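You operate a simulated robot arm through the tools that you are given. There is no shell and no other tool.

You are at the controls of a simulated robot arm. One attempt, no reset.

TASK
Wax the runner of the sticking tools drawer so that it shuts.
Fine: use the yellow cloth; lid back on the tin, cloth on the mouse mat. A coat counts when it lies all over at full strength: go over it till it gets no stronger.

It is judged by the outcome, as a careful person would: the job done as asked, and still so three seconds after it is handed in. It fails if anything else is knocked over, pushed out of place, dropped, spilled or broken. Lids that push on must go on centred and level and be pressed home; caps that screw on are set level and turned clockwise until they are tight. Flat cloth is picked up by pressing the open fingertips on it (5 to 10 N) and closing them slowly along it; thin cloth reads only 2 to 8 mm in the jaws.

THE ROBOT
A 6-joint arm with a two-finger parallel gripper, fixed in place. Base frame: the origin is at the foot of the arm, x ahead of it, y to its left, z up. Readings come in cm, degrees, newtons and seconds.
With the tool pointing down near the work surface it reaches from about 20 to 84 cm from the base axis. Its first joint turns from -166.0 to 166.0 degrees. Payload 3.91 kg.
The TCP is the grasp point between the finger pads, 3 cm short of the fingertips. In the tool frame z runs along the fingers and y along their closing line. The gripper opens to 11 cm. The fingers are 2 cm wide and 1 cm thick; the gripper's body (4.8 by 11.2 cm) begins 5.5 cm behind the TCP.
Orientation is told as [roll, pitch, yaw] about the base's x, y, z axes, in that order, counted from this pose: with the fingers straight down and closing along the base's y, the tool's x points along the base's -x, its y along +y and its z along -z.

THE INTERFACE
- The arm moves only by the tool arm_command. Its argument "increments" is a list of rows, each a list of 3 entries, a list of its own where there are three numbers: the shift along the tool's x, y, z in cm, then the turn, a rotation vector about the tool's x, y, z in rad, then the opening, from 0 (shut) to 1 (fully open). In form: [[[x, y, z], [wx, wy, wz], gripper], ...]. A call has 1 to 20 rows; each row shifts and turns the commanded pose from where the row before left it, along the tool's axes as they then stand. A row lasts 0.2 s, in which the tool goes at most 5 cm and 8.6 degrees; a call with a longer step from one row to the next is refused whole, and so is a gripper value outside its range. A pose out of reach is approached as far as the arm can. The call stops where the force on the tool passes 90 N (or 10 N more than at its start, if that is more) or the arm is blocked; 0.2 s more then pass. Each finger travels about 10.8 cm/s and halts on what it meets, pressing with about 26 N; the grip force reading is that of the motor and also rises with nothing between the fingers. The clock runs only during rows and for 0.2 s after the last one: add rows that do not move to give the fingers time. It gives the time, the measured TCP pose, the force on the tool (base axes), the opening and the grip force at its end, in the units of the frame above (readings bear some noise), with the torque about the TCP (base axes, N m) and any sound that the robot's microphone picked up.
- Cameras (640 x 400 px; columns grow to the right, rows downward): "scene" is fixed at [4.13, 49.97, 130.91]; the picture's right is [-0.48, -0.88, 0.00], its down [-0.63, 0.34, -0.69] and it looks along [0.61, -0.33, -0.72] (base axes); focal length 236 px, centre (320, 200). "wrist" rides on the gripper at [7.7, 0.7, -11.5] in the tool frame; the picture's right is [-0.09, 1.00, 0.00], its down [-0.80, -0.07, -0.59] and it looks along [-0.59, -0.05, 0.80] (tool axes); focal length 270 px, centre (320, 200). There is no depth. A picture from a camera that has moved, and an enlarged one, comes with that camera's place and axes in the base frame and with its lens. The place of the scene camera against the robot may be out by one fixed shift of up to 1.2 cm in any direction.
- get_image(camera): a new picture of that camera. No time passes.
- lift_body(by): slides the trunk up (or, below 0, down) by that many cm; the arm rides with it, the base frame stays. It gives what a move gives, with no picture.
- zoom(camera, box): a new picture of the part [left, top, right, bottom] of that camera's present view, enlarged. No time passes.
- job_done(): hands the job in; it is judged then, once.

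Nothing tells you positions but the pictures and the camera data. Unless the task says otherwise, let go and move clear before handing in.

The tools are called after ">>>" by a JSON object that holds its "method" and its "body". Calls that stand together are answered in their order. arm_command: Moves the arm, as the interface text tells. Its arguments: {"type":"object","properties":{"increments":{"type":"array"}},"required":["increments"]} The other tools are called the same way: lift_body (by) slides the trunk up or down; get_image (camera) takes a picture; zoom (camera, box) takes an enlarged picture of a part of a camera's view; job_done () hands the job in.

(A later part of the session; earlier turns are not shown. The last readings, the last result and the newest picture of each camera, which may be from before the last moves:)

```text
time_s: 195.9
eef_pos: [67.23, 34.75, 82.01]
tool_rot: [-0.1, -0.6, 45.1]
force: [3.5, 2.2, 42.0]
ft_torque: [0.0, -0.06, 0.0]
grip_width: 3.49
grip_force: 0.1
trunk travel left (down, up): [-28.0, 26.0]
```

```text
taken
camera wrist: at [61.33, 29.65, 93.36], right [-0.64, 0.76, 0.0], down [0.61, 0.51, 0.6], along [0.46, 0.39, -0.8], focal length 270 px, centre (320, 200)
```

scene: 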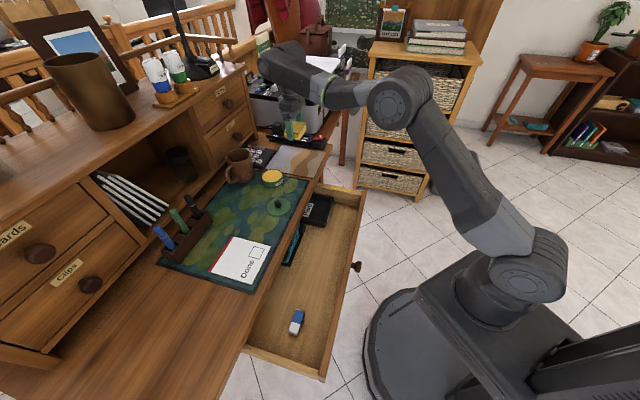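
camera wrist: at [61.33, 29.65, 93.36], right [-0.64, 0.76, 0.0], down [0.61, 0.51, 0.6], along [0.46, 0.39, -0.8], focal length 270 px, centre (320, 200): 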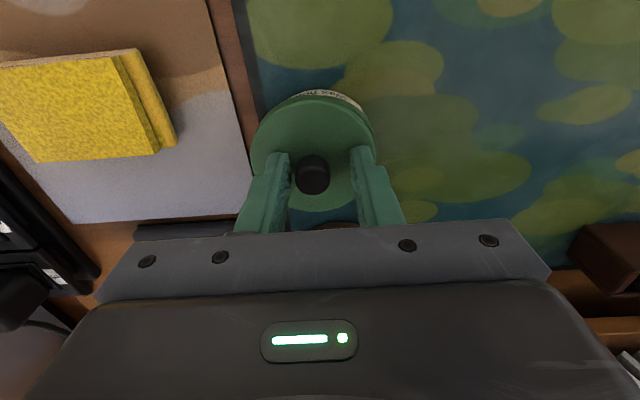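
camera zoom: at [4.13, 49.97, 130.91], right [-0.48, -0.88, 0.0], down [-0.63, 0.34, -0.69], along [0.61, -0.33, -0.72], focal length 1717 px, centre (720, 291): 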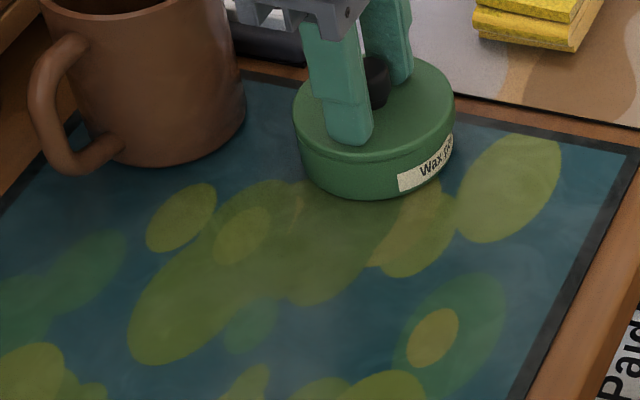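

The lid appears to sit about 4 mm off centre toward +e1 with a visible gap line. I'll lift away and look carefully.

>>> {"method": "arm_command", "body": {"increments": [[[0, 0, -0.5], [0, 0, 0], 0.32], [[0, 0, -2], [0, 0, 0], 0.4], [[0, 0, -4], [0, 0, 0], 0.4], [[4, 0, -3], [0, 0, 0], 0.4], [[0, 0, 0], [0, 0, 0], 0.4]]}}

>>> {"method": "zoom", "body": {"camera": "scene", "box": [225, 160, 305, 215]}}

>>> {"method": "zoom", "body": {"camera": "scene", "box": [257, 163, 293, 190]}}

>>> {"method": "zoom", "body": {"camera": "wrist", "box": [260, 90, 380, 210]}}

```text
time_s: 197.2
eef_pos: [64.47, 31.88, 90.71]
tool_rot: [0.1, -0.1, 45.3]
force: [-0.9, -0.3, 1.4]
ft_torque: [0.0, -0.03, 0.02]
grip_width: 4.42
grip_force: 0.0
trunk travel left (down, up): [-28.0, 26.0]
```

```text
7.27 times, centred on (265, 188) of scene
camera zoom: at [4.13, 49.97, 130.91], right [-0.48, -0.88, 0.0], down [-0.63, 0.34, -0.69], along [0.61, -0.33, -0.72], focal length 1717 px, centre (720, 291)
```

zoom: 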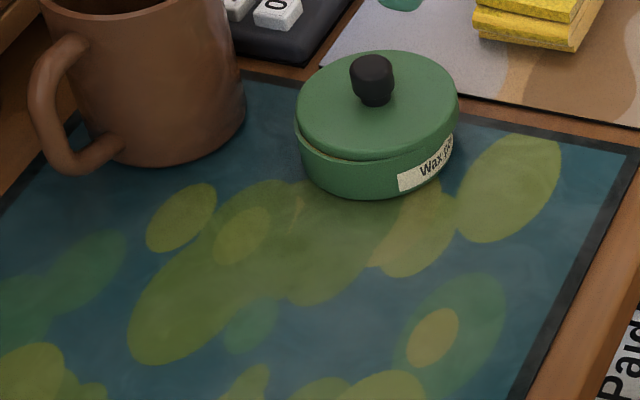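

```text
14.81 times, centred on (275, 176) of scene
camera zoom: at [4.13, 49.97, 130.91], right [-0.48, -0.88, 0.0], down [-0.63, 0.34, -0.69], along [0.61, -0.33, -0.72], focal length 3498 px, centre (987, 548)
```

zoom: 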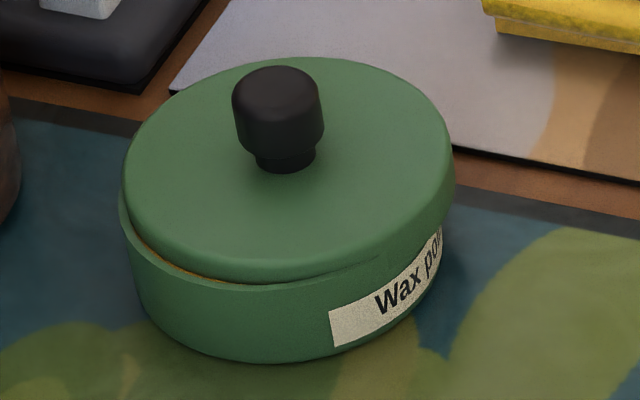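

```text
3.33 times, centred on (320, 150) of wrist
camera zoom: at [58.7, 26.86, 102.13], right [-0.65, 0.76, 0.0], down [0.61, 0.52, 0.6], along [0.46, 0.39, -0.8], focal length 901 px, centre (320, 367)
```

zoom: 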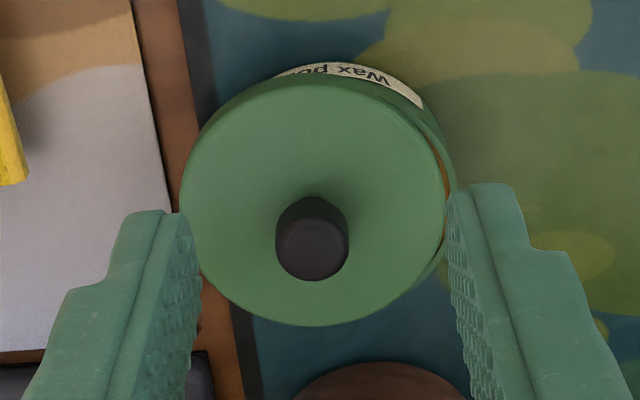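

Now it's clear: the lid got dragged about 3–4 mm toward +e1 when I opened the fingers while they touched it. I'll regrip the knob, lift, re-centre and place it again.

>>> {"method": "arm_command", "body": {"increments": [[[-3.9, -0.5, 1], [0, 0, 0], 0.4], [[0, 0, 3], [0, 0, 0], 0.4], [[0, 0, 2.5], [0, 0, 0], 0.4], [[0, 0, 1.6], [0, 0, 0], 0.4], [[0, 0, 0], [0, 0, 0], 0.4]]}}

>>> {"method": "get_image", "body": {"camera": "wrist"}}

>>> {"method": "zoom", "body": {"camera": "scene", "box": [257, 163, 293, 190]}}

```text
time_s: 198.3
eef_pos: [67.75, 34.21, 82.76]
tool_rot: [0.1, 0.0, 45.2]
force: [0.9, 0.6, 0.2]
ft_torque: [-0.02, 0.0, 0.02]
grip_width: 4.4
grip_force: 0.0
trunk travel left (down, up): [-28.0, 26.0]
```

```text
taken
camera wrist: at [61.77, 29.24, 94.15], right [-0.64, 0.76, 0.0], down [0.61, 0.52, 0.6], along [0.46, 0.39, -0.8], focal length 270 px, centre (320, 200)
```

wrist: 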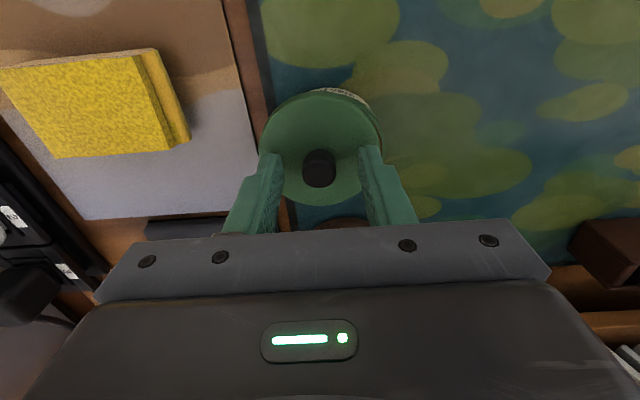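

```text
14.81 times, centred on (275, 176) of scene
camera zoom: at [4.13, 49.97, 130.91], right [-0.48, -0.88, 0.0], down [-0.63, 0.34, -0.69], along [0.61, -0.33, -0.72], focal length 3498 px, centre (987, 548)
```

zoom: 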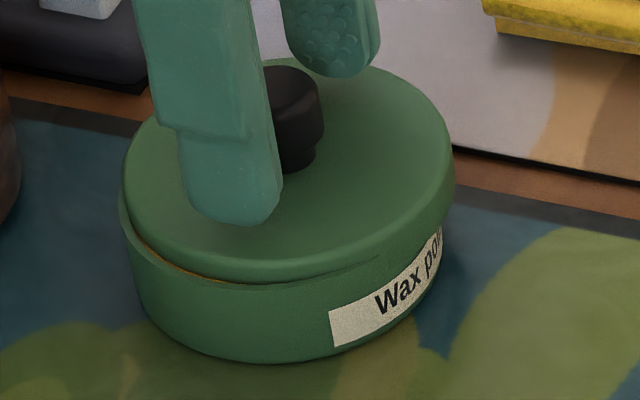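

>>> {"method": "arm_command", "body": {"increments": [[[0, 0, 0.2], [0, 0, 0], 0.4], [[0, 0, 0], [0, 0, 0], 0.3], [[0, 0, 0], [0, 0, 0], 0.2], [[0, 0, 0], [0, 0, 0], 0.12], [[0, 0, 0], [0, 0, 0], 0.05], [[0, 0, 0], [0, 0, 0], 0.05]]}}

>>> {"method": "arm_command", "body": {"increments": [[[0, 0, -0.5], [0, 0, 0], 0.05], [[0, 0, -0.7], [0, 0, 0], 0.05], [[0, 0, -0.8], [0, 0, 0], 0.05], [[0, 0, 0], [0, 0, 0], 0.05]]}}

>>> {"method": "zoom", "body": {"camera": "wrist", "box": [240, 50, 400, 190]}}

>>> {"method": "zoom", "body": {"camera": "scene", "box": [257, 163, 293, 190]}}

```text
time_s: 199.8
eef_pos: [67.65, 34.23, 82.61]
tool_rot: [0.2, -0.1, 45.2]
force: [-0.7, -0.5, -0.4]
ft_torque: [-0.01, -0.01, 0.02]
grip_width: 1.81
grip_force: 26.2
trunk travel left (down, up): [-28.0, 26.0]
```

```text
time_s: 200.8
eef_pos: [67.61, 34.28, 84.65]
tool_rot: [0.0, -0.1, 45.2]
force: [0.7, 0.4, -0.7]
ft_torque: [-0.02, -0.01, 0.01]
grip_width: 1.79
grip_force: 26.1
trunk travel left (down, up): [-28.0, 26.0]
```

```text
2.86 times, centred on (320, 120) of wrist
camera zoom: at [61.79, 29.29, 96.05], right [-0.64, 0.76, 0.0], down [0.61, 0.52, 0.6], along [0.46, 0.39, -0.8], focal length 772 px, centre (320, 429)
```

zoom: 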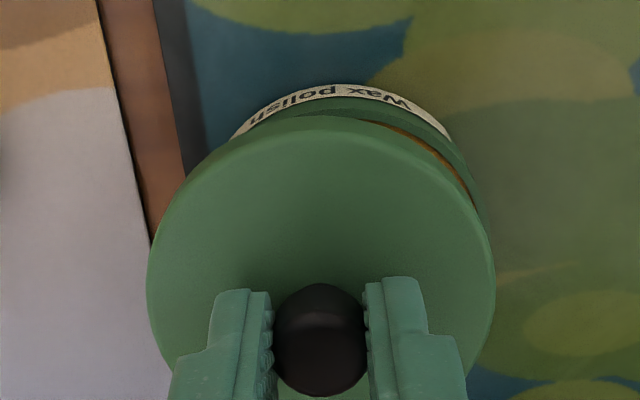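

```text
14.81 times, centred on (275, 176) of scene
camera zoom: at [4.13, 49.97, 130.91], right [-0.48, -0.88, 0.0], down [-0.63, 0.34, -0.69], along [0.61, -0.33, -0.72], focal length 3498 px, centre (987, 548)
```

zoom: 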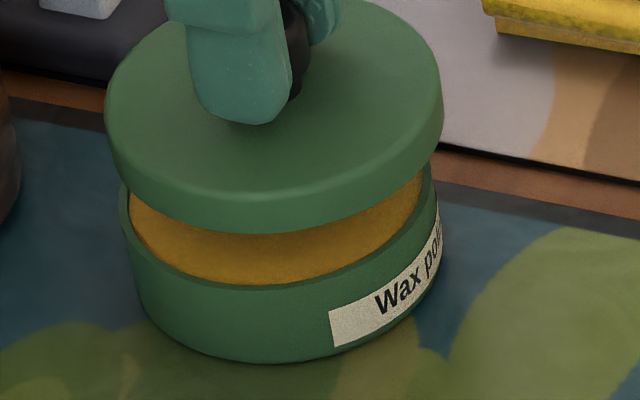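

The lid is 3.7 mm too far toward +e1. Correcting that while hovering and re-checking.

>>> {"method": "arm_command", "body": {"increments": [[[-0.08, 0.37, 0], [0, 0, 0], 0.05], [[0, 0, 0], [0, 0, 0], 0.05], [[0, 0, 0], [0, 0, 0], 0.05]]}}

>>> {"method": "zoom", "body": {"camera": "wrist", "box": [240, 50, 400, 190]}}

>>> {"method": "zoom", "body": {"camera": "scene", "box": [257, 163, 293, 190]}}

```text
time_s: 201.6
eef_pos: [67.54, 34.46, 84.53]
tool_rot: [0.0, -0.1, 45.2]
force: [0.1, -0.1, -0.5]
ft_torque: [0.01, 0.02, 0.01]
grip_width: 1.79
grip_force: 25.8
trunk travel left (down, up): [-28.0, 26.0]
```

```text
2.86 times, centred on (320, 120) of wrist
camera zoom: at [61.62, 29.64, 96.07], right [-0.64, 0.76, 0.0], down [0.61, 0.52, 0.6], along [0.46, 0.39, -0.8], focal length 772 px, centre (320, 429)
```

zoom: 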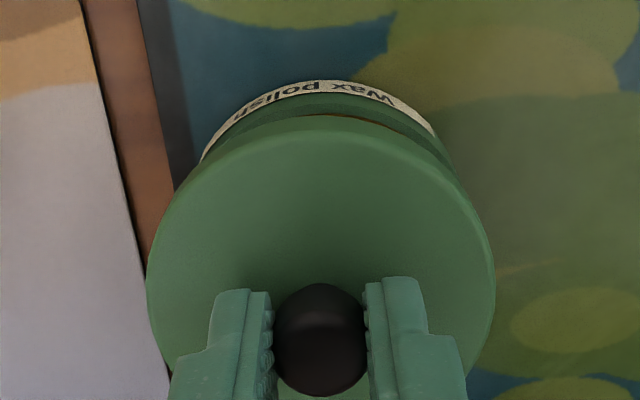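

```text
14.81 times, centred on (275, 176) of scene
camera zoom: at [4.13, 49.97, 130.91], right [-0.48, -0.88, 0.0], down [-0.63, 0.34, -0.69], along [0.61, -0.33, -0.72], focal length 3498 px, centre (987, 548)
```

zoom: 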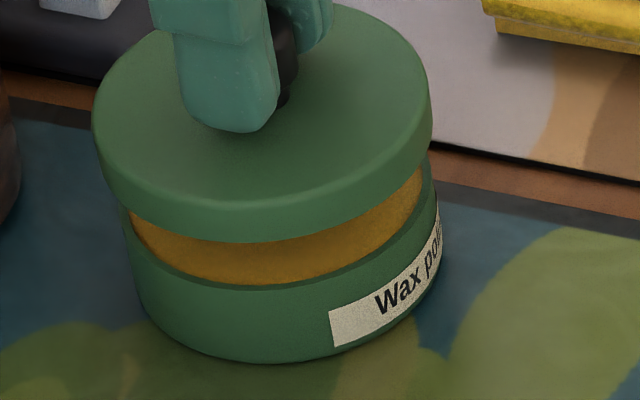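

>>> {"method": "zoom", "body": {"camera": "wrist", "box": [270, 66, 370, 126]}}

```text
6.40 times, centred on (320, 96) of wrist
camera zoom: at [61.62, 29.64, 96.07], right [-0.64, 0.76, 0.0], down [0.61, 0.52, 0.6], along [0.46, 0.39, -0.8], focal length 1730 px, centre (320, 866)
```

zoom: 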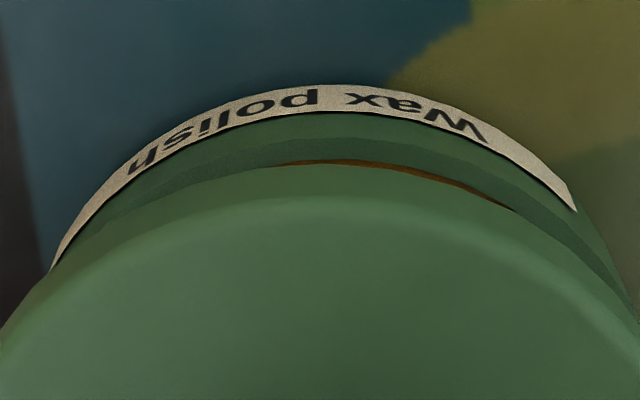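

Fitting the visible arcs, the lid needs a further 1.5 mm toward −e1. Adjusting, then lowering gently.

>>> {"method": "arm_command", "body": {"increments": [[[0.03, 0.15, 0], [0, 0, 0], 0.05], [[0, 0, 0.8], [0, 0, 0], 0.05], [[0, 0, 0], [0, 0, 0], 0.05], [[0, 0, 0], [0, 0, 0], 0.05]]}}

>>> {"method": "zoom", "body": {"camera": "wrist", "box": [270, 70, 370, 130]}}

>>> {"method": "zoom", "body": {"camera": "scene", "box": [257, 163, 293, 190]}}

```text
time_s: 202.6
eef_pos: [67.47, 34.81, 83.89]
tool_rot: [0.1, -0.1, 45.2]
force: [-0.2, 0.3, 0.1]
ft_torque: [0.03, -0.01, 0.02]
grip_width: 1.81
grip_force: 25.7
trunk travel left (down, up): [-28.0, 26.0]
```

```text
6.40 times, centred on (320, 100) of wrist
camera zoom: at [61.54, 29.74, 95.24], right [-0.64, 0.76, 0.0], down [0.61, 0.52, 0.6], along [0.46, 0.39, -0.8], focal length 1730 px, centre (320, 840)
```

zoom: 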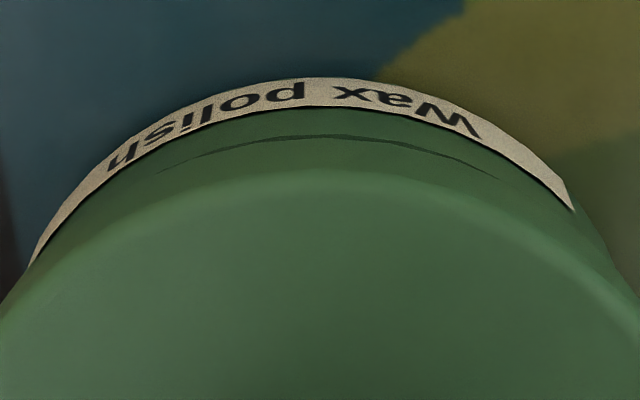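

```text
14.81 times, centred on (275, 176) of scene
camera zoom: at [4.13, 49.97, 130.91], right [-0.48, -0.88, 0.0], down [-0.63, 0.34, -0.69], along [0.61, -0.33, -0.72], focal length 3498 px, centre (987, 548)
```

zoom: 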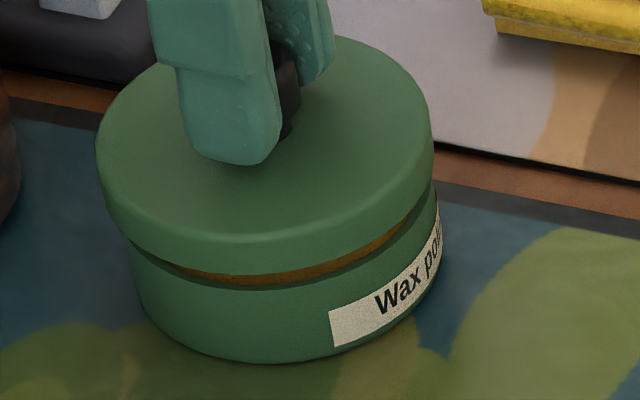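

Now the visible arc is symmetric about the centre line. Lowering to contact.

>>> {"method": "arm_command", "body": {"increments": [[[0, 0, 0.6], [0, 0, 0], 0.05], [[0, 0, 0.4], [0, 0, 0], 0.05], [[0, 0, 0], [0, 0, 0], 0.05]]}}

>>> {"method": "arm_command", "body": {"increments": [[[0, 0, 0.2], [0, 0, 0], 0.05], [[0, 0, 0], [0, 0, 0], 0.05]]}}

>>> {"method": "arm_command", "body": {"increments": [[[0, 0, 0.15], [0, 0, 0], 0.05], [[0, 0, 0], [0, 0, 0], 0.05]]}}

```text
time_s: 203.3
eef_pos: [67.48, 34.7, 82.78]
tool_rot: [0.1, -0.1, 45.2]
force: [0.0, -0.1, 0.3]
ft_torque: [-0.03, 0.01, -0.02]
grip_width: 1.79
grip_force: 26.0
trunk travel left (down, up): [-28.0, 26.0]
```

```text
time_s: 203.9
eef_pos: [67.38, 34.69, 82.69]
tool_rot: [0.1, -0.1, 45.3]
force: [0.6, -0.3, 0.4]
ft_torque: [-0.03, -0.04, 0.02]
grip_width: 1.79
grip_force: 25.9
trunk travel left (down, up): [-28.0, 26.0]
```

```text
time_s: 204.6
eef_pos: [67.4, 34.7, 82.63]
tool_rot: [0.0, -0.3, 45.2]
force: [3.1, 3.0, 10.5]
ft_torque: [0.0, -0.15, -0.05]
grip_width: 1.79
grip_force: 26.2
trunk travel left (down, up): [-28.0, 26.0]
```

A small push toward +n again; shifting 1 mm that way and lowering.

>>> {"method": "arm_command", "body": {"increments": [[[0, 0, -0.15], [0, 0, 0], 0.05], [[-0.1, 0, 0], [0, 0, 0], 0.05], [[0, 0, 0.15], [0, 0, 0], 0.05], [[0, 0, 0], [0, 0, 0], 0.05]]}}

>>> {"method": "arm_command", "body": {"increments": [[[0, 0, 0.12], [0, 0, 0], 0.05], [[0, 0, 0], [0, 0, 0], 0.05]]}}

```text
time_s: 205.6
eef_pos: [67.28, 34.73, 82.56]
tool_rot: [-0.1, -0.3, 45.2]
force: [-0.2, -2.4, 9.9]
ft_torque: [-0.22, -0.04, -0.06]
grip_width: 1.81
grip_force: 25.8
trunk travel left (down, up): [-28.0, 26.0]
```

```text
time_s: 206.2
eef_pos: [67.4, 34.66, 82.5]
tool_rot: [-0.1, -0.3, 45.1]
force: [1.5, -2.8, 15.1]
ft_torque: [-0.15, -0.11, -0.06]
grip_width: 1.8
grip_force: 26.7
trunk travel left (down, up): [-28.0, 26.0]
```

>>> {"method": "arm_command", "body": {"increments": [[[0, 0, -0.15], [0, 0, 0], 0.05], [[0, -0.08, 0], [0, 0, 0], 0.05], [[0, 0, 0.15], [0, 0, 0], 0.05], [[0, 0, 0], [0, 0, 0], 0.05]]}}

>>> {"method": "arm_command", "body": {"increments": [[[0, 0, 0.12], [0, 0, 0], 0.05], [[0, 0, 0], [0, 0, 0], 0.05]]}}

>>> {"method": "zoom", "body": {"camera": "scene", "box": [257, 163, 293, 190]}}

>>> {"method": "zoom", "body": {"camera": "wrist", "box": [270, 70, 370, 130]}}

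```text
time_s: 207.2
eef_pos: [67.4, 34.76, 82.47]
tool_rot: [0.0, -0.4, 45.2]
force: [-2.6, -0.5, 18.0]
ft_torque: [-0.04, 0.12, -0.03]
grip_width: 1.8
grip_force: 25.9
trunk travel left (down, up): [-28.0, 26.0]
```

```text
time_s: 207.8
eef_pos: [67.42, 34.78, 82.33]
tool_rot: [0.0, -0.4, 45.2]
force: [0.1, 1.6, 22.5]
ft_torque: [0.04, -0.11, 0.0]
grip_width: 1.82
grip_force: 25.9
trunk travel left (down, up): [-28.0, 26.0]
```

```text
14.81 times, centred on (275, 176) of scene
camera zoom: at [4.13, 49.97, 130.91], right [-0.48, -0.88, 0.0], down [-0.63, 0.34, -0.69], along [0.61, -0.33, -0.72], focal length 3498 px, centre (987, 548)
```

zoom: 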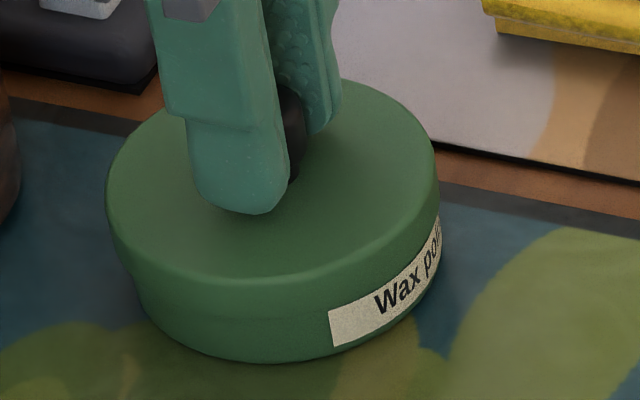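

```text
6.40 times, centred on (320, 100) of wrist
camera zoom: at [61.45, 29.76, 93.83], right [-0.65, 0.76, 0.0], down [0.61, 0.52, 0.6], along [0.46, 0.39, -0.8], focal length 1730 px, centre (320, 840)
```

zoom: 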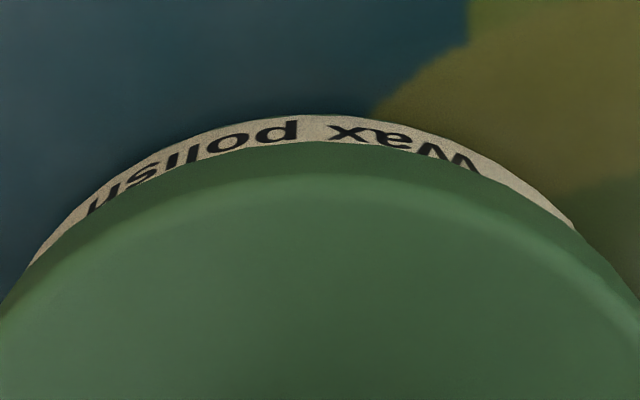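

The lid is centred now (no side force, symmetric arcs). I'll relax the pressure, open without touching the lid top, then press on the knob's top with closed fingers.

>>> {"method": "arm_command", "body": {"increments": [[[0, 0, -0.2], [0, 0, 0], 0.05], [[0, 0, 0], [0, 0, 0], 0.05], [[0, 0, 0], [0, 0, 0], 0.18], [[0, 0, 0], [0, 0, 0], 0.25], [[0, 0, 0], [0, 0, 0], 0.3]]}}

>>> {"method": "zoom", "body": {"camera": "wrist", "box": [240, 50, 400, 190]}}

>>> {"method": "arm_command", "body": {"increments": [[[0, 0, -2], [0, 0, 0], 0.3], [[0, 0, -3], [0, 0, 0], 0.3], [[0, 0, 0], [0, 0, 0], 0.3]]}}

>>> {"method": "zoom", "body": {"camera": "scene", "box": [257, 163, 293, 190]}}

>>> {"method": "zoom", "body": {"camera": "wrist", "box": [250, 60, 390, 190]}}

```text
time_s: 208.9
eef_pos: [67.49, 34.81, 82.33]
tool_rot: [0.0, -0.1, 45.2]
force: [-0.6, 0.0, -0.1]
ft_torque: [0.0, 0.0, -0.01]
grip_width: 3.32
grip_force: 0.1
trunk travel left (down, up): [-28.0, 26.0]
heard: snap
```

```text
2.86 times, centred on (320, 120) of wrist
camera zoom: at [61.6, 29.79, 93.81], right [-0.64, 0.76, 0.0], down [0.61, 0.52, 0.6], along [0.45, 0.39, -0.8], focal length 772 px, centre (320, 429)
```

zoom: 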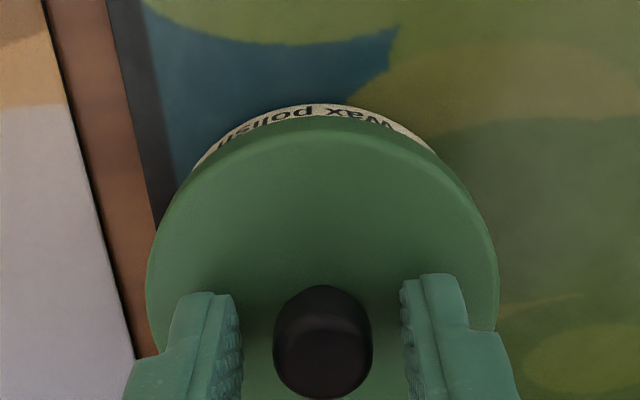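

```text
time_s: 209.8
eef_pos: [67.42, 34.84, 87.41]
tool_rot: [-0.1, -0.1, 45.2]
force: [-1.3, 0.6, 0.5]
ft_torque: [0.0, 0.02, 0.01]
grip_width: 3.31
grip_force: 0.0
trunk travel left (down, up): [-28.0, 26.0]
```

```text
14.81 times, centred on (275, 176) of scene
camera zoom: at [4.13, 49.97, 130.91], right [-0.48, -0.88, 0.0], down [-0.63, 0.34, -0.69], along [0.61, -0.33, -0.72], focal length 3498 px, centre (987, 548)
```

zoom: 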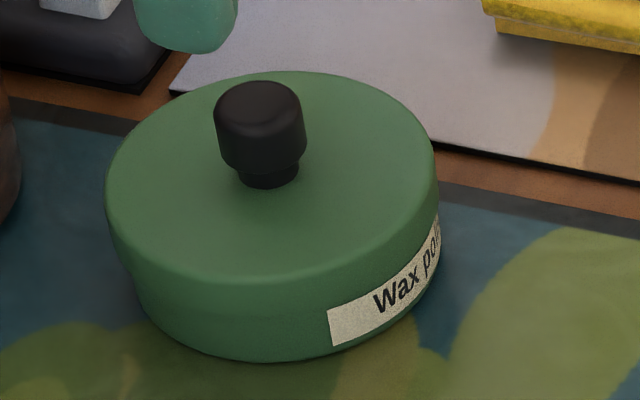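

```text
3.08 times, centred on (320, 125) of wrist
camera zoom: at [61.6, 29.83, 98.91], right [-0.64, 0.76, 0.0], down [0.61, 0.52, 0.6], along [0.46, 0.39, -0.8], focal length 832 px, centre (320, 431)
```

zoom: 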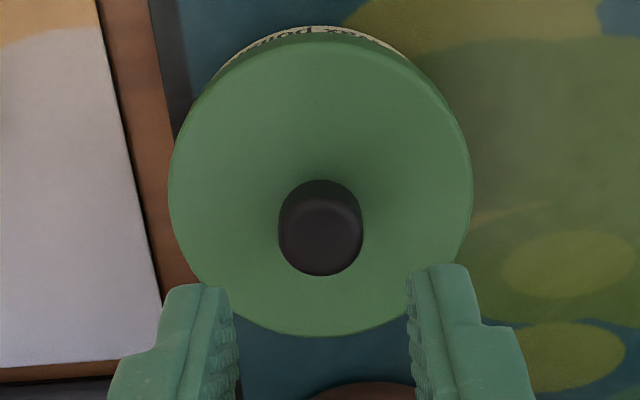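

I heard a snap on release. I'll compare with the original closed view, then press down on the knob with closed fingers to make sure it's home.

>>> {"method": "zoom", "body": {"camera": "scene", "box": [225, 160, 305, 215]}}

>>> {"method": "arm_command", "body": {"increments": [[[0, 0, 0], [0, 0, 0], 0.1], [[0, 0, 0], [0, 0, 0], 0], [[0, 0, 0], [0, 0, 0], 0]]}}

>>> {"method": "get_image", "body": {"camera": "wrist"}}

```text
7.27 times, centred on (265, 188) of scene
camera zoom: at [4.13, 49.97, 130.91], right [-0.48, -0.88, 0.0], down [-0.63, 0.34, -0.69], along [0.61, -0.33, -0.72], focal length 1717 px, centre (720, 291)
```

zoom: 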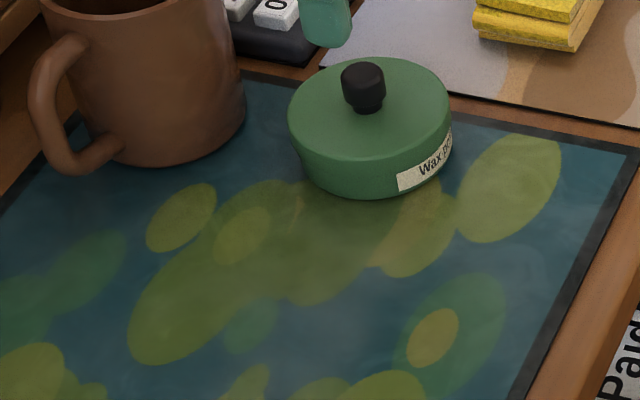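

```text
time_s: 210.6
eef_pos: [67.39, 34.81, 87.43]
tool_rot: [0.1, -0.1, 45.2]
force: [0.9, 0.3, 0.3]
ft_torque: [0.04, -0.02, 0.01]
grip_width: 0.01
grip_force: 25.8
trunk travel left (down, up): [-28.0, 26.0]
```

```text
taken
camera wrist: at [61.6, 29.84, 98.88], right [-0.64, 0.76, 0.0], down [0.61, 0.52, 0.6], along [0.46, 0.39, -0.8], focal length 270 px, centre (320, 200)
```

wrist: 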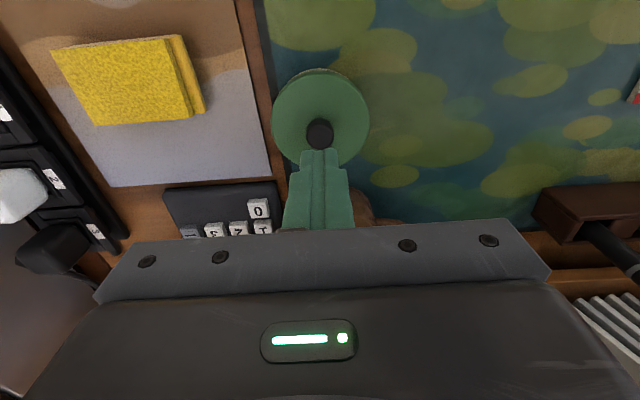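

The lid matches the original closed picture. I'll still press on the knob with the closed fingertips to be certain.

>>> {"method": "arm_command", "body": {"increments": [[[0, 0, 1.5], [0, 0, 0], 0], [[0, 0, 1.2], [0, 0, 0], 0], [[0, 0, 0.5], [0, 0, 0], 0], [[0, 0, 0], [0, 0, 0], 0]]}}

>>> {"method": "arm_command", "body": {"increments": [[[0, 0, 0.2], [0, 0, 0], 0], [[0, 0, 0.2], [0, 0, 0], 0], [[0, 0, 0], [0, 0, 0], 0]]}}

```text
time_s: 211.6
eef_pos: [67.46, 34.56, 84.38]
tool_rot: [0.1, -0.1, 45.2]
force: [0.2, 0.5, -0.6]
ft_torque: [-0.01, 0.01, -0.03]
grip_width: 0.0
grip_force: 26.1
trunk travel left (down, up): [-28.0, 26.0]
```

```text
time_s: 212.3
eef_pos: [67.5, 34.72, 84.13]
tool_rot: [0.0, -0.2, 45.2]
force: [3.6, 0.9, 13.0]
ft_torque: [0.03, -0.12, -0.06]
grip_width: 0.01
grip_force: 26.1
trunk travel left (down, up): [-28.0, 26.0]
```

>>> {"method": "arm_command", "body": {"increments": [[[0, 0, 0.2], [0, 0, 0], 0], [[0, 0, 0], [0, 0, 0], 0]]}}

>>> {"method": "arm_command", "body": {"increments": [[[0, 0, 0.15], [0, 0, 0], 0], [[0, 0, 0], [0, 0, 0], 0]]}}

```text
time_s: 212.9
eef_pos: [67.56, 34.79, 84.1]
tool_rot: [-0.1, -0.6, 45.1]
force: [9.3, 2.8, 28.5]
ft_torque: [0.07, -0.22, -0.01]
grip_width: 0.0
grip_force: 26.4
trunk travel left (down, up): [-28.0, 26.0]
```

```text
time_s: 213.6
eef_pos: [67.53, 34.63, 84.1]
tool_rot: [0.0, -0.5, 45.2]
force: [10.8, 3.1, 38.3]
ft_torque: [0.11, -0.27, 0.01]
grip_width: 0.0
grip_force: 26.0
trunk travel left (down, up): [-28.0, 26.0]
```

It's solid at 38 N with no movement, so the lid is home. Lifting off and verifying.

>>> {"method": "arm_command", "body": {"increments": [[[0, 0, -0.5], [0, 0, 0], 0], [[0, 0, -2], [0, 0, 0], 0], [[0, 0, -4], [0, 0, 0], 0], [[0, 0, -4], [0, 0, 0], 0]]}}

>>> {"method": "zoom", "body": {"camera": "scene", "box": [257, 163, 293, 190]}}

>>> {"method": "zoom", "body": {"camera": "wrist", "box": [240, 50, 400, 190]}}

>>> {"method": "get_image", "body": {"camera": "scene"}}

```text
time_s: 214.6
eef_pos: [67.47, 34.59, 93.87]
tool_rot: [0.0, 0.0, 45.2]
force: [0.5, -0.5, 0.8]
ft_torque: [0.0, -0.02, 0.0]
grip_width: 0.02
grip_force: 25.7
trunk travel left (down, up): [-28.0, 26.0]
```

```text
14.81 times, centred on (275, 176) of scene
camera zoom: at [4.13, 49.97, 130.91], right [-0.48, -0.88, 0.0], down [-0.63, 0.34, -0.69], along [0.61, -0.33, -0.72], focal length 3498 px, centre (987, 548)
```

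zoom: 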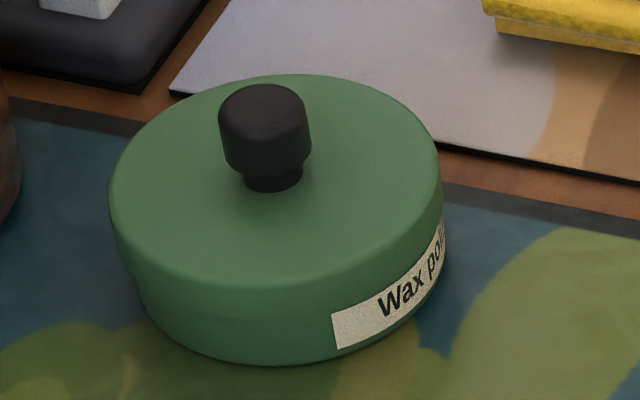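

```text
2.86 times, centred on (320, 120) of wrist
camera zoom: at [61.55, 29.72, 105.36], right [-0.65, 0.76, 0.0], down [0.62, 0.52, 0.59], along [0.45, 0.38, -0.8], focal length 772 px, centre (320, 429)
```

zoom: 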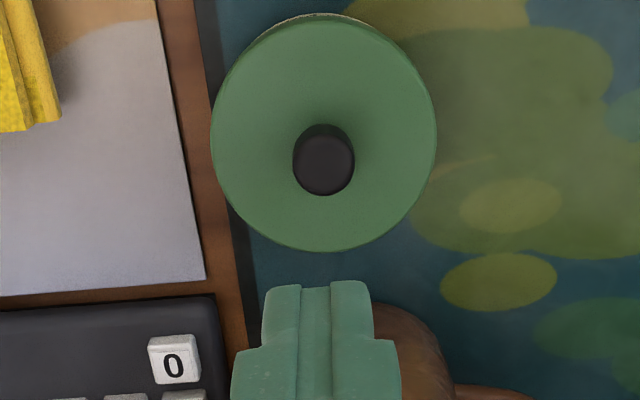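

```text
taken
```

scene: 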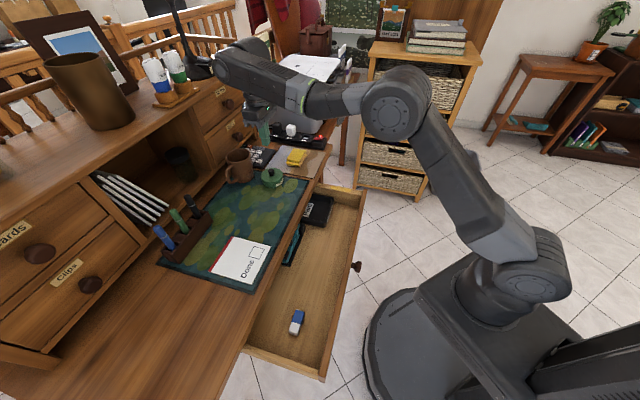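

The tin is closed and the cloth is on the mat. Now to shut the drawer: I'll bring the closed gripper in front of the open drawer's knob, first moving back at height.

>>> {"method": "arm_command", "body": {"increments": [[[4, 2, 0], [0, 0, 0], 0], [[4, 2, 0], [0, 0, 0], 0], [[4, 2, 0], [0, 0, 0], 0], [[4, 2, 0], [0, 0, 0], 0], [[4, 2, 0], [0, 0, 0], 0], [[4, 2, 0], [0, 0, 0], 0], [[4, 2, 0], [0, 0, 0], 0], [[4, 2, 0], [0, 0, 0], 0], [[3.5, 1.6, 0], [0, 0, 0], 0], [[2.5, 1.6, 0], [0, 0, 0], 0]]}}

>>> {"method": "get_image", "body": {"camera": "wrist"}}

>>> {"method": "get_image", "body": {"camera": "scene"}}

```text
time_s: 216.8
eef_pos: [26.81, 21.15, 93.72]
tool_rot: [0.1, -0.1, 45.2]
force: [0.3, -0.2, -0.6]
ft_torque: [0.05, -0.01, -0.02]
grip_width: 0.0
grip_force: 26.0
trunk travel left (down, up): [-28.0, 26.0]
```

```text
taken
camera wrist: at [21.11, 16.19, 105.21], right [-0.64, 0.76, 0.0], down [0.61, 0.52, 0.6], along [0.46, 0.39, -0.8], focal length 270 px, centre (320, 200)
```

wrist: 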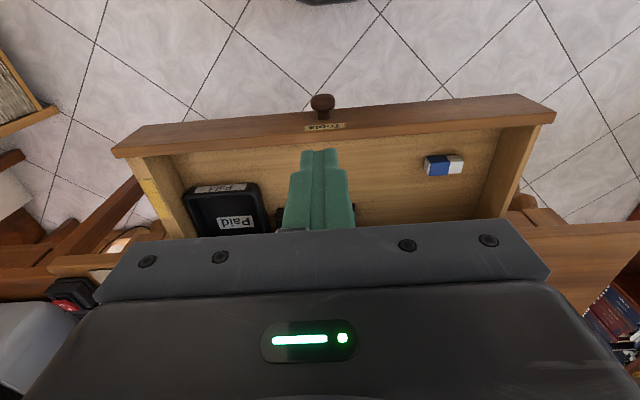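

```text
taken
```

scene: 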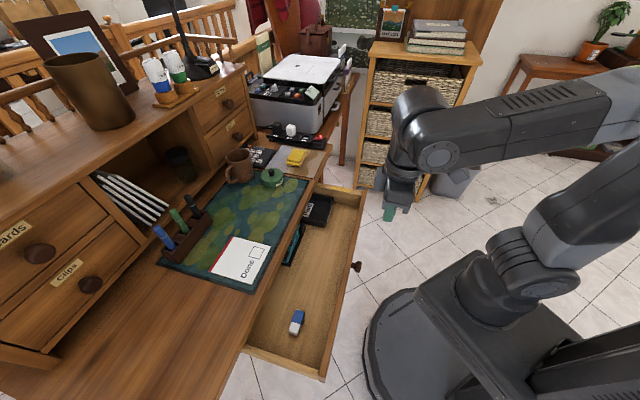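

The knob is at n≈37.5 and my fingers are at n≈34, in front of it. Lowering the trunk to bring the fingertips to knob height.

>>> {"method": "lift_body", "body": {"by": -25}}

>>> {"method": "get_image", "body": {"camera": "wrist"}}

>>> {"method": "get_image", "body": {"camera": "scene"}}

```text
time_s: 219.3
eef_pos: [26.96, 21.21, 68.79]
tool_rot: [0.1, 0.0, 45.2]
force: [0.0, -0.2, 0.2]
ft_torque: [0.03, 0.02, 0.0]
grip_width: 0.01
grip_force: 26.1
trunk travel left (down, up): [-3.0, 51.0]
```

```text
taken
camera wrist: at [21.15, 16.21, 80.23], right [-0.64, 0.76, 0.0], down [0.61, 0.52, 0.6], along [0.46, 0.39, -0.8], focal length 270 px, centre (320, 200)
```

wrist: 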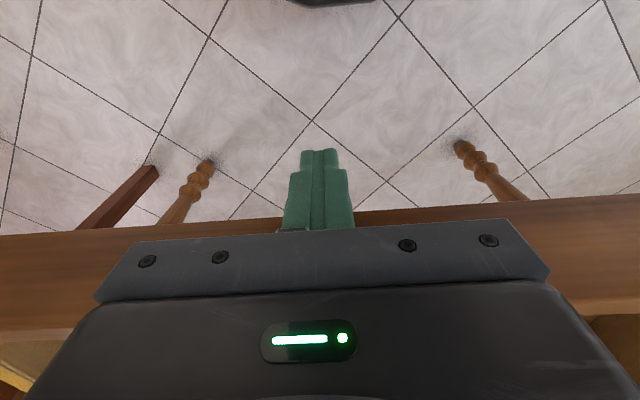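

```text
taken
```

scene: 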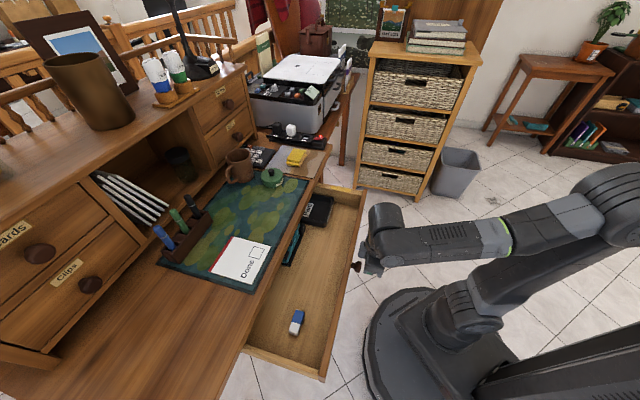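

In front of the knob at the right height. Pushing the drawer in gently.

>>> {"method": "arm_command", "body": {"increments": [[[-0.8, 0, 0], [0, 0, 0], 0], [[-0.8, 0, 0], [0, 0, 0], 0], [[-0.8, 0, 0], [0, 0, 0], 0], [[-0.8, 0, 0], [0, 0, 0], 0], [[-0.8, 0, 0], [0, 0, 0], 0]]}}

>>> {"method": "get_image", "body": {"camera": "scene"}}

```text
time_s: 220.5
eef_pos: [29.82, 24.16, 68.82]
tool_rot: [0.1, -0.1, 45.2]
force: [0.2, -0.2, -0.8]
ft_torque: [0.04, -0.02, 0.02]
grip_width: 0.0
grip_force: 25.7
trunk travel left (down, up): [-3.0, 51.0]
```

```text
taken
```

scene: 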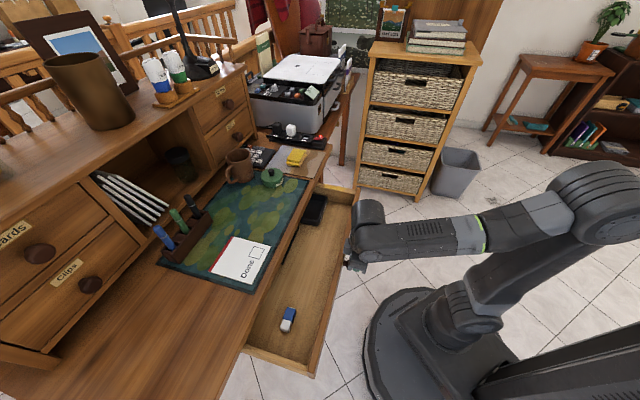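

The drawer glides inward with almost no force. Continuing the push.

>>> {"method": "arm_command", "body": {"increments": [[[-1, 0, 0], [0, 0, 0], 0], [[-1, 0, 0], [0, 0, 0], 0], [[-1, 0, 0], [0, 0, 0], 0], [[-1, 0, 0], [0, 0, 0], 0], [[-1, 0, 0], [0, 0, 0], 0], [[-1, 0, 0], [0, 0, 0], 0], [[-1, 0, 0], [0, 0, 0], 0], [[-1, 0, 0], [0, 0, 0], 0], [[-1, 0, 0], [0, 0, 0], 0], [[-1, 0, 0], [0, 0, 0], 0], [[-1, 0, 0], [0, 0, 0], 0], [[-1, 0, 0], [0, 0, 0], 0]]}}

>>> {"method": "get_image", "body": {"camera": "scene"}}

>>> {"method": "get_image", "body": {"camera": "wrist"}}

```text
time_s: 223.1
eef_pos: [38.38, 32.43, 69.12]
tool_rot: [0.0, -0.2, 45.2]
force: [-0.9, 0.3, 0.2]
ft_torque: [-0.02, 0.01, 0.01]
grip_width: 0.0
grip_force: 26.1
trunk travel left (down, up): [-3.0, 51.0]
```

```text
taken
```

scene: 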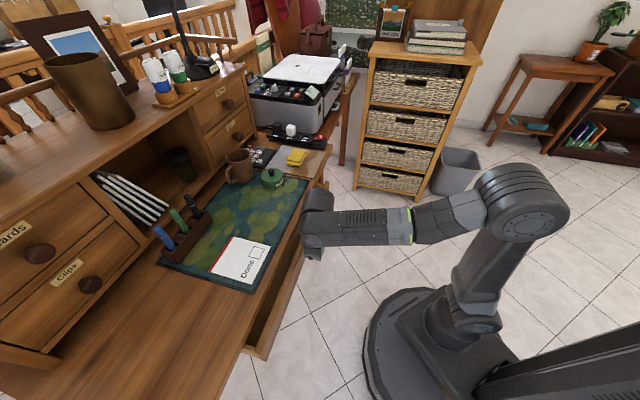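

```text
taken
camera wrist: at [32.51, 27.51, 80.38], right [-0.64, 0.76, 0.0], down [0.61, 0.52, 0.6], along [0.46, 0.39, -0.8], focal length 270 px, centre (320, 200)
```

wrist: 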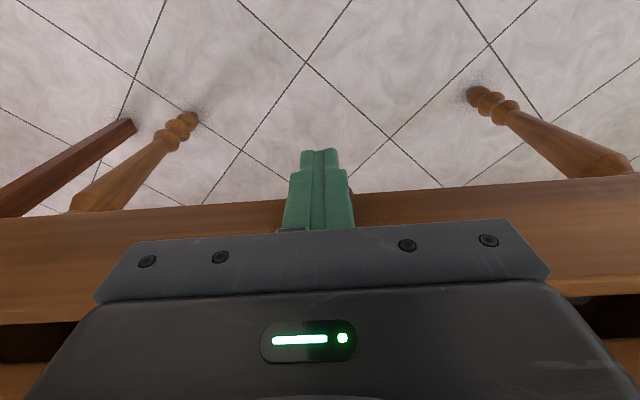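

>>> {"method": "arm_command", "body": {"increments": [[[-0.7, 0, 0], [0, 0, 0], 0], [[-0.7, 0, 0], [0, 0, 0], 0], [[-0.7, 0, 0], [0, 0, 0], 0], [[-0.7, 0, 0], [0, 0, 0], 0], [[0, 0, 0], [0, 0, 0], 0]]}}

>>> {"method": "get_image", "body": {"camera": "scene"}}

>>> {"method": "zoom", "body": {"camera": "scene", "box": [220, 170, 360, 370]}}

```text
time_s: 224.3
eef_pos: [40.35, 34.52, 68.91]
tool_rot: [0.1, -0.2, 45.2]
force: [0.6, -0.5, 0.2]
ft_torque: [0.02, 0.0, 0.02]
grip_width: 0.0
grip_force: 26.5
trunk travel left (down, up): [-3.0, 51.0]
```

```text
taken
```

scene: 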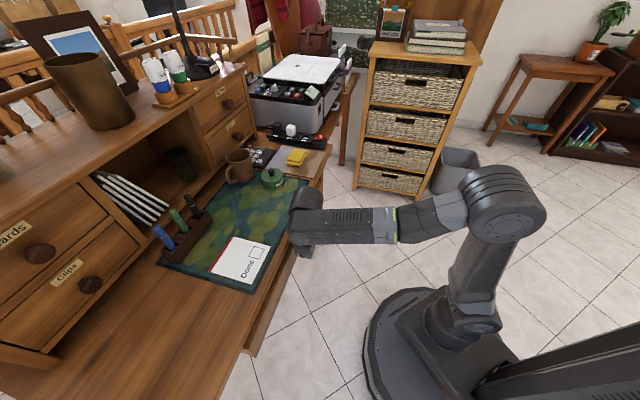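

```text
2.00 times, centred on (290, 270) of scene
camera zoom: at [4.13, 49.97, 130.91], right [-0.48, -0.88, 0.0], down [-0.63, 0.34, -0.69], along [0.61, -0.33, -0.72], focal length 472 px, centre (380, 60)
```

zoom: 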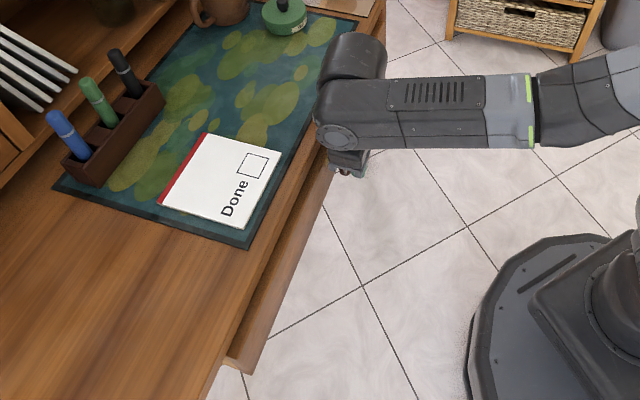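

The drawer is nearly in; the desk's overhang now limits a vertical tool. I'll back off a little, align yaw with the arm's plane and tilt the fingers forward to push the knob the rest of the way.

>>> {"method": "arm_command", "body": {"increments": [[[2, 0, 0], [0, 0, 0], 0], [[2, 0, 0], [0, 0, 0], 0], [[0, 0, 0], [0, 0, 0.096], 0], [[0, 0, 0], [0, -0.1466, 0], 0], [[0, 0, 0], [0, -0.1466, 0], 0], [[0, 0, 0], [0, -0.1466, 0], 0], [[0, 0, 0], [0, -0.1466, 0], 0], [[0, 0, 0], [0, -0.1466, 0], 0], [[0, 0, 0], [0, 0, 0], 0]]}}

>>> {"method": "get_image", "body": {"camera": "wrist"}}

>>> {"method": "get_image", "body": {"camera": "scene"}}

```text
time_s: 226.3
eef_pos: [37.32, 31.74, 68.83]
tool_rot: [0.2, -42.2, 39.6]
force: [0.3, 0.4, -0.6]
ft_torque: [-0.02, -0.01, 0.02]
grip_width: 0.02
grip_force: 25.9
trunk travel left (down, up): [-3.0, 51.0]
```

```text
taken
camera wrist: at [26.71, 23.68, 72.14], right [-0.59, 0.81, 0.06], down [0.2, 0.07, 0.98], along [0.79, 0.59, -0.2], focal length 270 px, centre (320, 200)
```

wrist: 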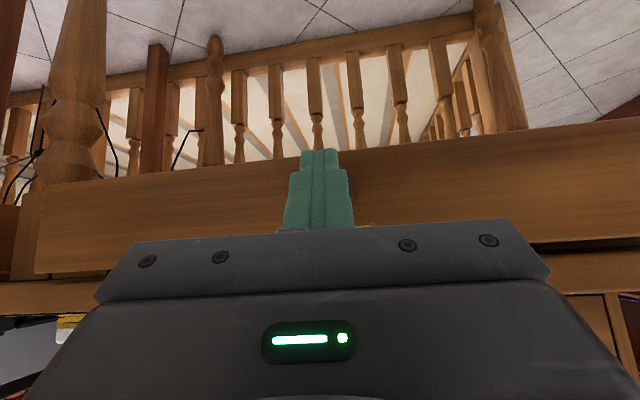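

```text
taken
```

scene: 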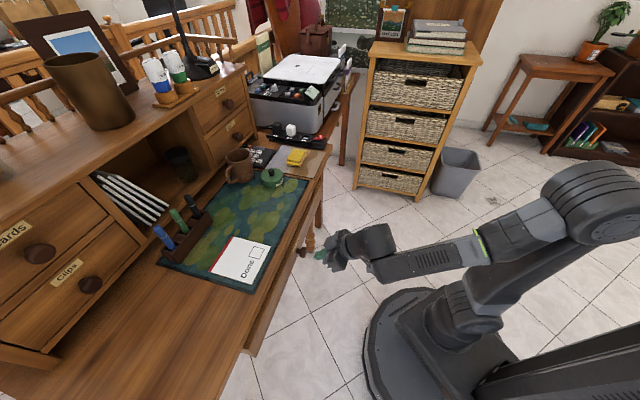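

The tilt went fine. Pushing along the desk normal toward the knob.

>>> {"method": "arm_command", "body": {"increments": [[[-0.518, 0.067, 0.466], [0, 0, 0], 0], [[-0.518, 0.067, 0.466], [0, 0, 0], 0], [[-0.518, 0.067, 0.466], [0, 0, 0], 0], [[-0.518, 0.067, 0.466], [0, 0, 0], 0], [[-0.518, 0.067, 0.466], [0, 0, 0], 0], [[-0.518, 0.067, 0.466], [0, 0, 0], 0]]}}

>>> {"method": "get_image", "body": {"camera": "wrist"}}

>>> {"method": "zoom", "body": {"camera": "scene", "box": [230, 200, 370, 370]}}

```text
time_s: 227.7
eef_pos: [40.49, 34.87, 69.03]
tool_rot: [0.1, -42.2, 39.7]
force: [0.4, -0.5, -0.6]
ft_torque: [0.01, 0.04, 0.0]
grip_width: 0.0
grip_force: 25.8
trunk travel left (down, up): [-3.0, 51.0]
```

```text
taken
camera wrist: at [29.72, 26.74, 72.2], right [-0.59, 0.81, 0.06], down [0.2, 0.07, 0.98], along [0.79, 0.59, -0.2], focal length 270 px, centre (320, 200)
```

wrist: 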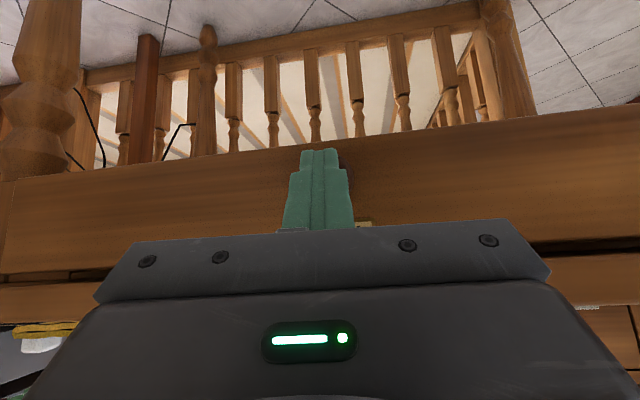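

```text
2.35 times, centred on (300, 285) of scene
camera zoom: at [4.13, 49.97, 130.91], right [-0.48, -0.88, 0.0], down [-0.63, 0.34, -0.69], along [0.61, -0.33, -0.72], focal length 556 px, centre (367, 0)
```

zoom: 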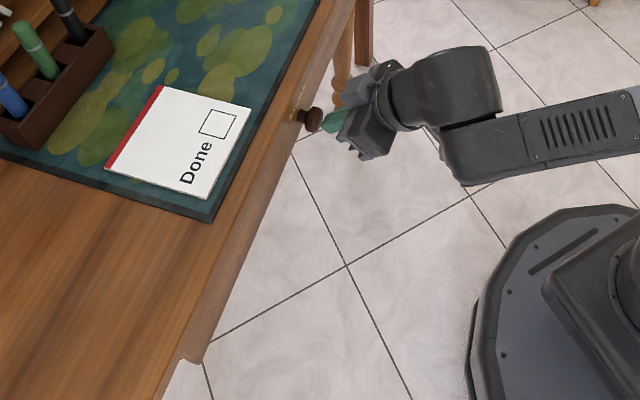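

>>> {"method": "arm_command", "body": {"increments": [[[-0.518, 0.067, 0.466], [0, 0, 0], 0], [[-0.518, 0.067, 0.466], [0, 0, 0], 0], [[-0.518, 0.067, 0.466], [0, 0, 0], 0], [[-0.37, 0.048, 0.333], [0, 0, 0], 0], [[0, 0, 0], [0, 0, 0], 0]]}}

>>> {"method": "get_image", "body": {"camera": "wrist"}}

>>> {"method": "zoom", "body": {"camera": "scene", "box": [230, 200, 370, 370]}}

```text
time_s: 228.9
eef_pos: [42.19, 36.58, 68.9]
tool_rot: [0.1, -42.1, 39.6]
force: [0.6, 0.3, -0.1]
ft_torque: [-0.03, 0.03, 0.03]
grip_width: 0.01
grip_force: 25.6
trunk travel left (down, up): [-3.0, 51.0]
```

```text
taken
camera wrist: at [31.52, 28.57, 72.22], right [-0.59, 0.81, 0.06], down [0.2, 0.07, 0.98], along [0.79, 0.58, -0.2], focal length 270 px, centre (320, 200)
```

wrist: 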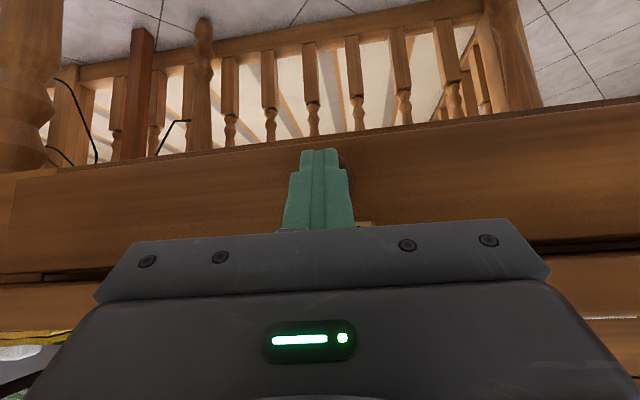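

```text
2.35 times, centred on (300, 285) of scene
camera zoom: at [4.13, 49.97, 130.91], right [-0.48, -0.88, 0.0], down [-0.63, 0.34, -0.69], along [0.61, -0.33, -0.72], focal length 556 px, centre (367, 0)
```

zoom: 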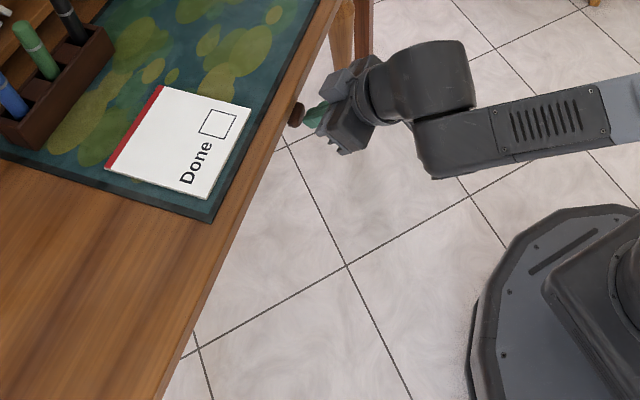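

The drawer follows easily and is now under the desktop. Continuing in smaller steps until it meets its stop.

>>> {"method": "arm_command", "body": {"increments": [[[-0.296, 0.038, 0.266], [0, 0, 0], 0], [[-0.296, 0.038, 0.266], [0, 0, 0], 0], [[-0.296, 0.038, 0.266], [0, 0, 0], 0], [[0, 0, 0], [0, 0, 0], 0]]}}

>>> {"method": "arm_command", "body": {"increments": [[[-0.296, 0.038, 0.266], [0, 0, 0], 0], [[-0.222, 0.029, 0.2], [0, 0, 0], 0], [[0, 0, 0], [0, 0, 0], 0]]}}

>>> {"method": "zoom", "body": {"camera": "scene", "box": [260, 210, 340, 280]}}

>>> {"method": "get_image", "body": {"camera": "wrist"}}

```text
time_s: 229.9
eef_pos: [43.11, 37.5, 68.9]
tool_rot: [0.2, -42.1, 39.7]
force: [0.1, 0.4, -0.3]
ft_torque: [0.01, -0.02, -0.02]
grip_width: 0.0
grip_force: 26.4
trunk travel left (down, up): [-3.0, 51.0]
```

```text
time_s: 230.7
eef_pos: [43.58, 37.92, 68.93]
tool_rot: [0.1, -42.1, 39.6]
force: [0.4, -0.2, -0.8]
ft_torque: [0.0, 0.02, -0.01]
grip_width: 0.0
grip_force: 25.9
trunk travel left (down, up): [-3.0, 51.0]
```

```text
5.71 times, centred on (300, 245) of scene
camera zoom: at [4.13, 49.97, 130.91], right [-0.48, -0.88, 0.0], down [-0.63, 0.34, -0.69], along [0.61, -0.33, -0.72], focal length 1349 px, centre (434, -57)
```

zoom: 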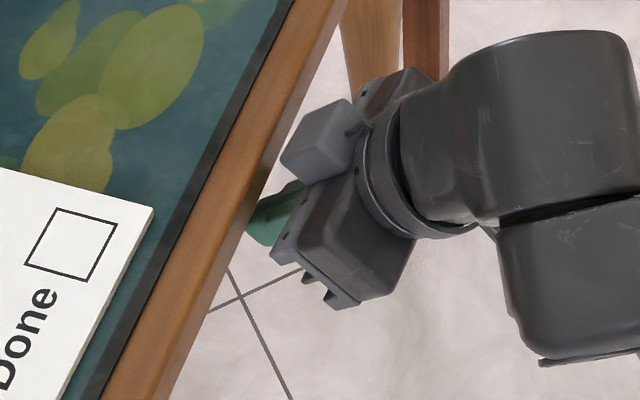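

```text
taken
camera wrist: at [32.89, 29.9, 72.18], right [-0.59, 0.81, 0.06], down [0.2, 0.07, 0.98], along [0.79, 0.58, -0.2], focal length 270 px, centre (320, 200)
```

wrist: 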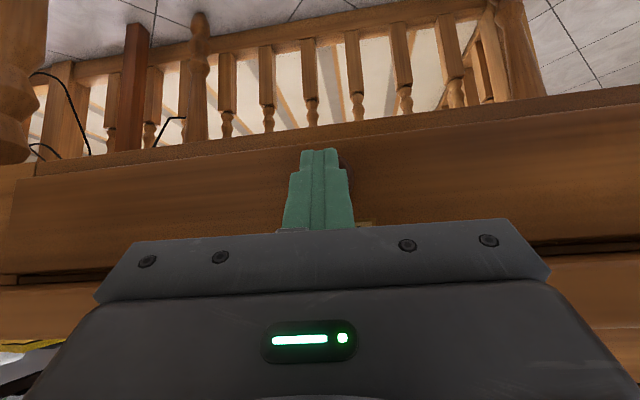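

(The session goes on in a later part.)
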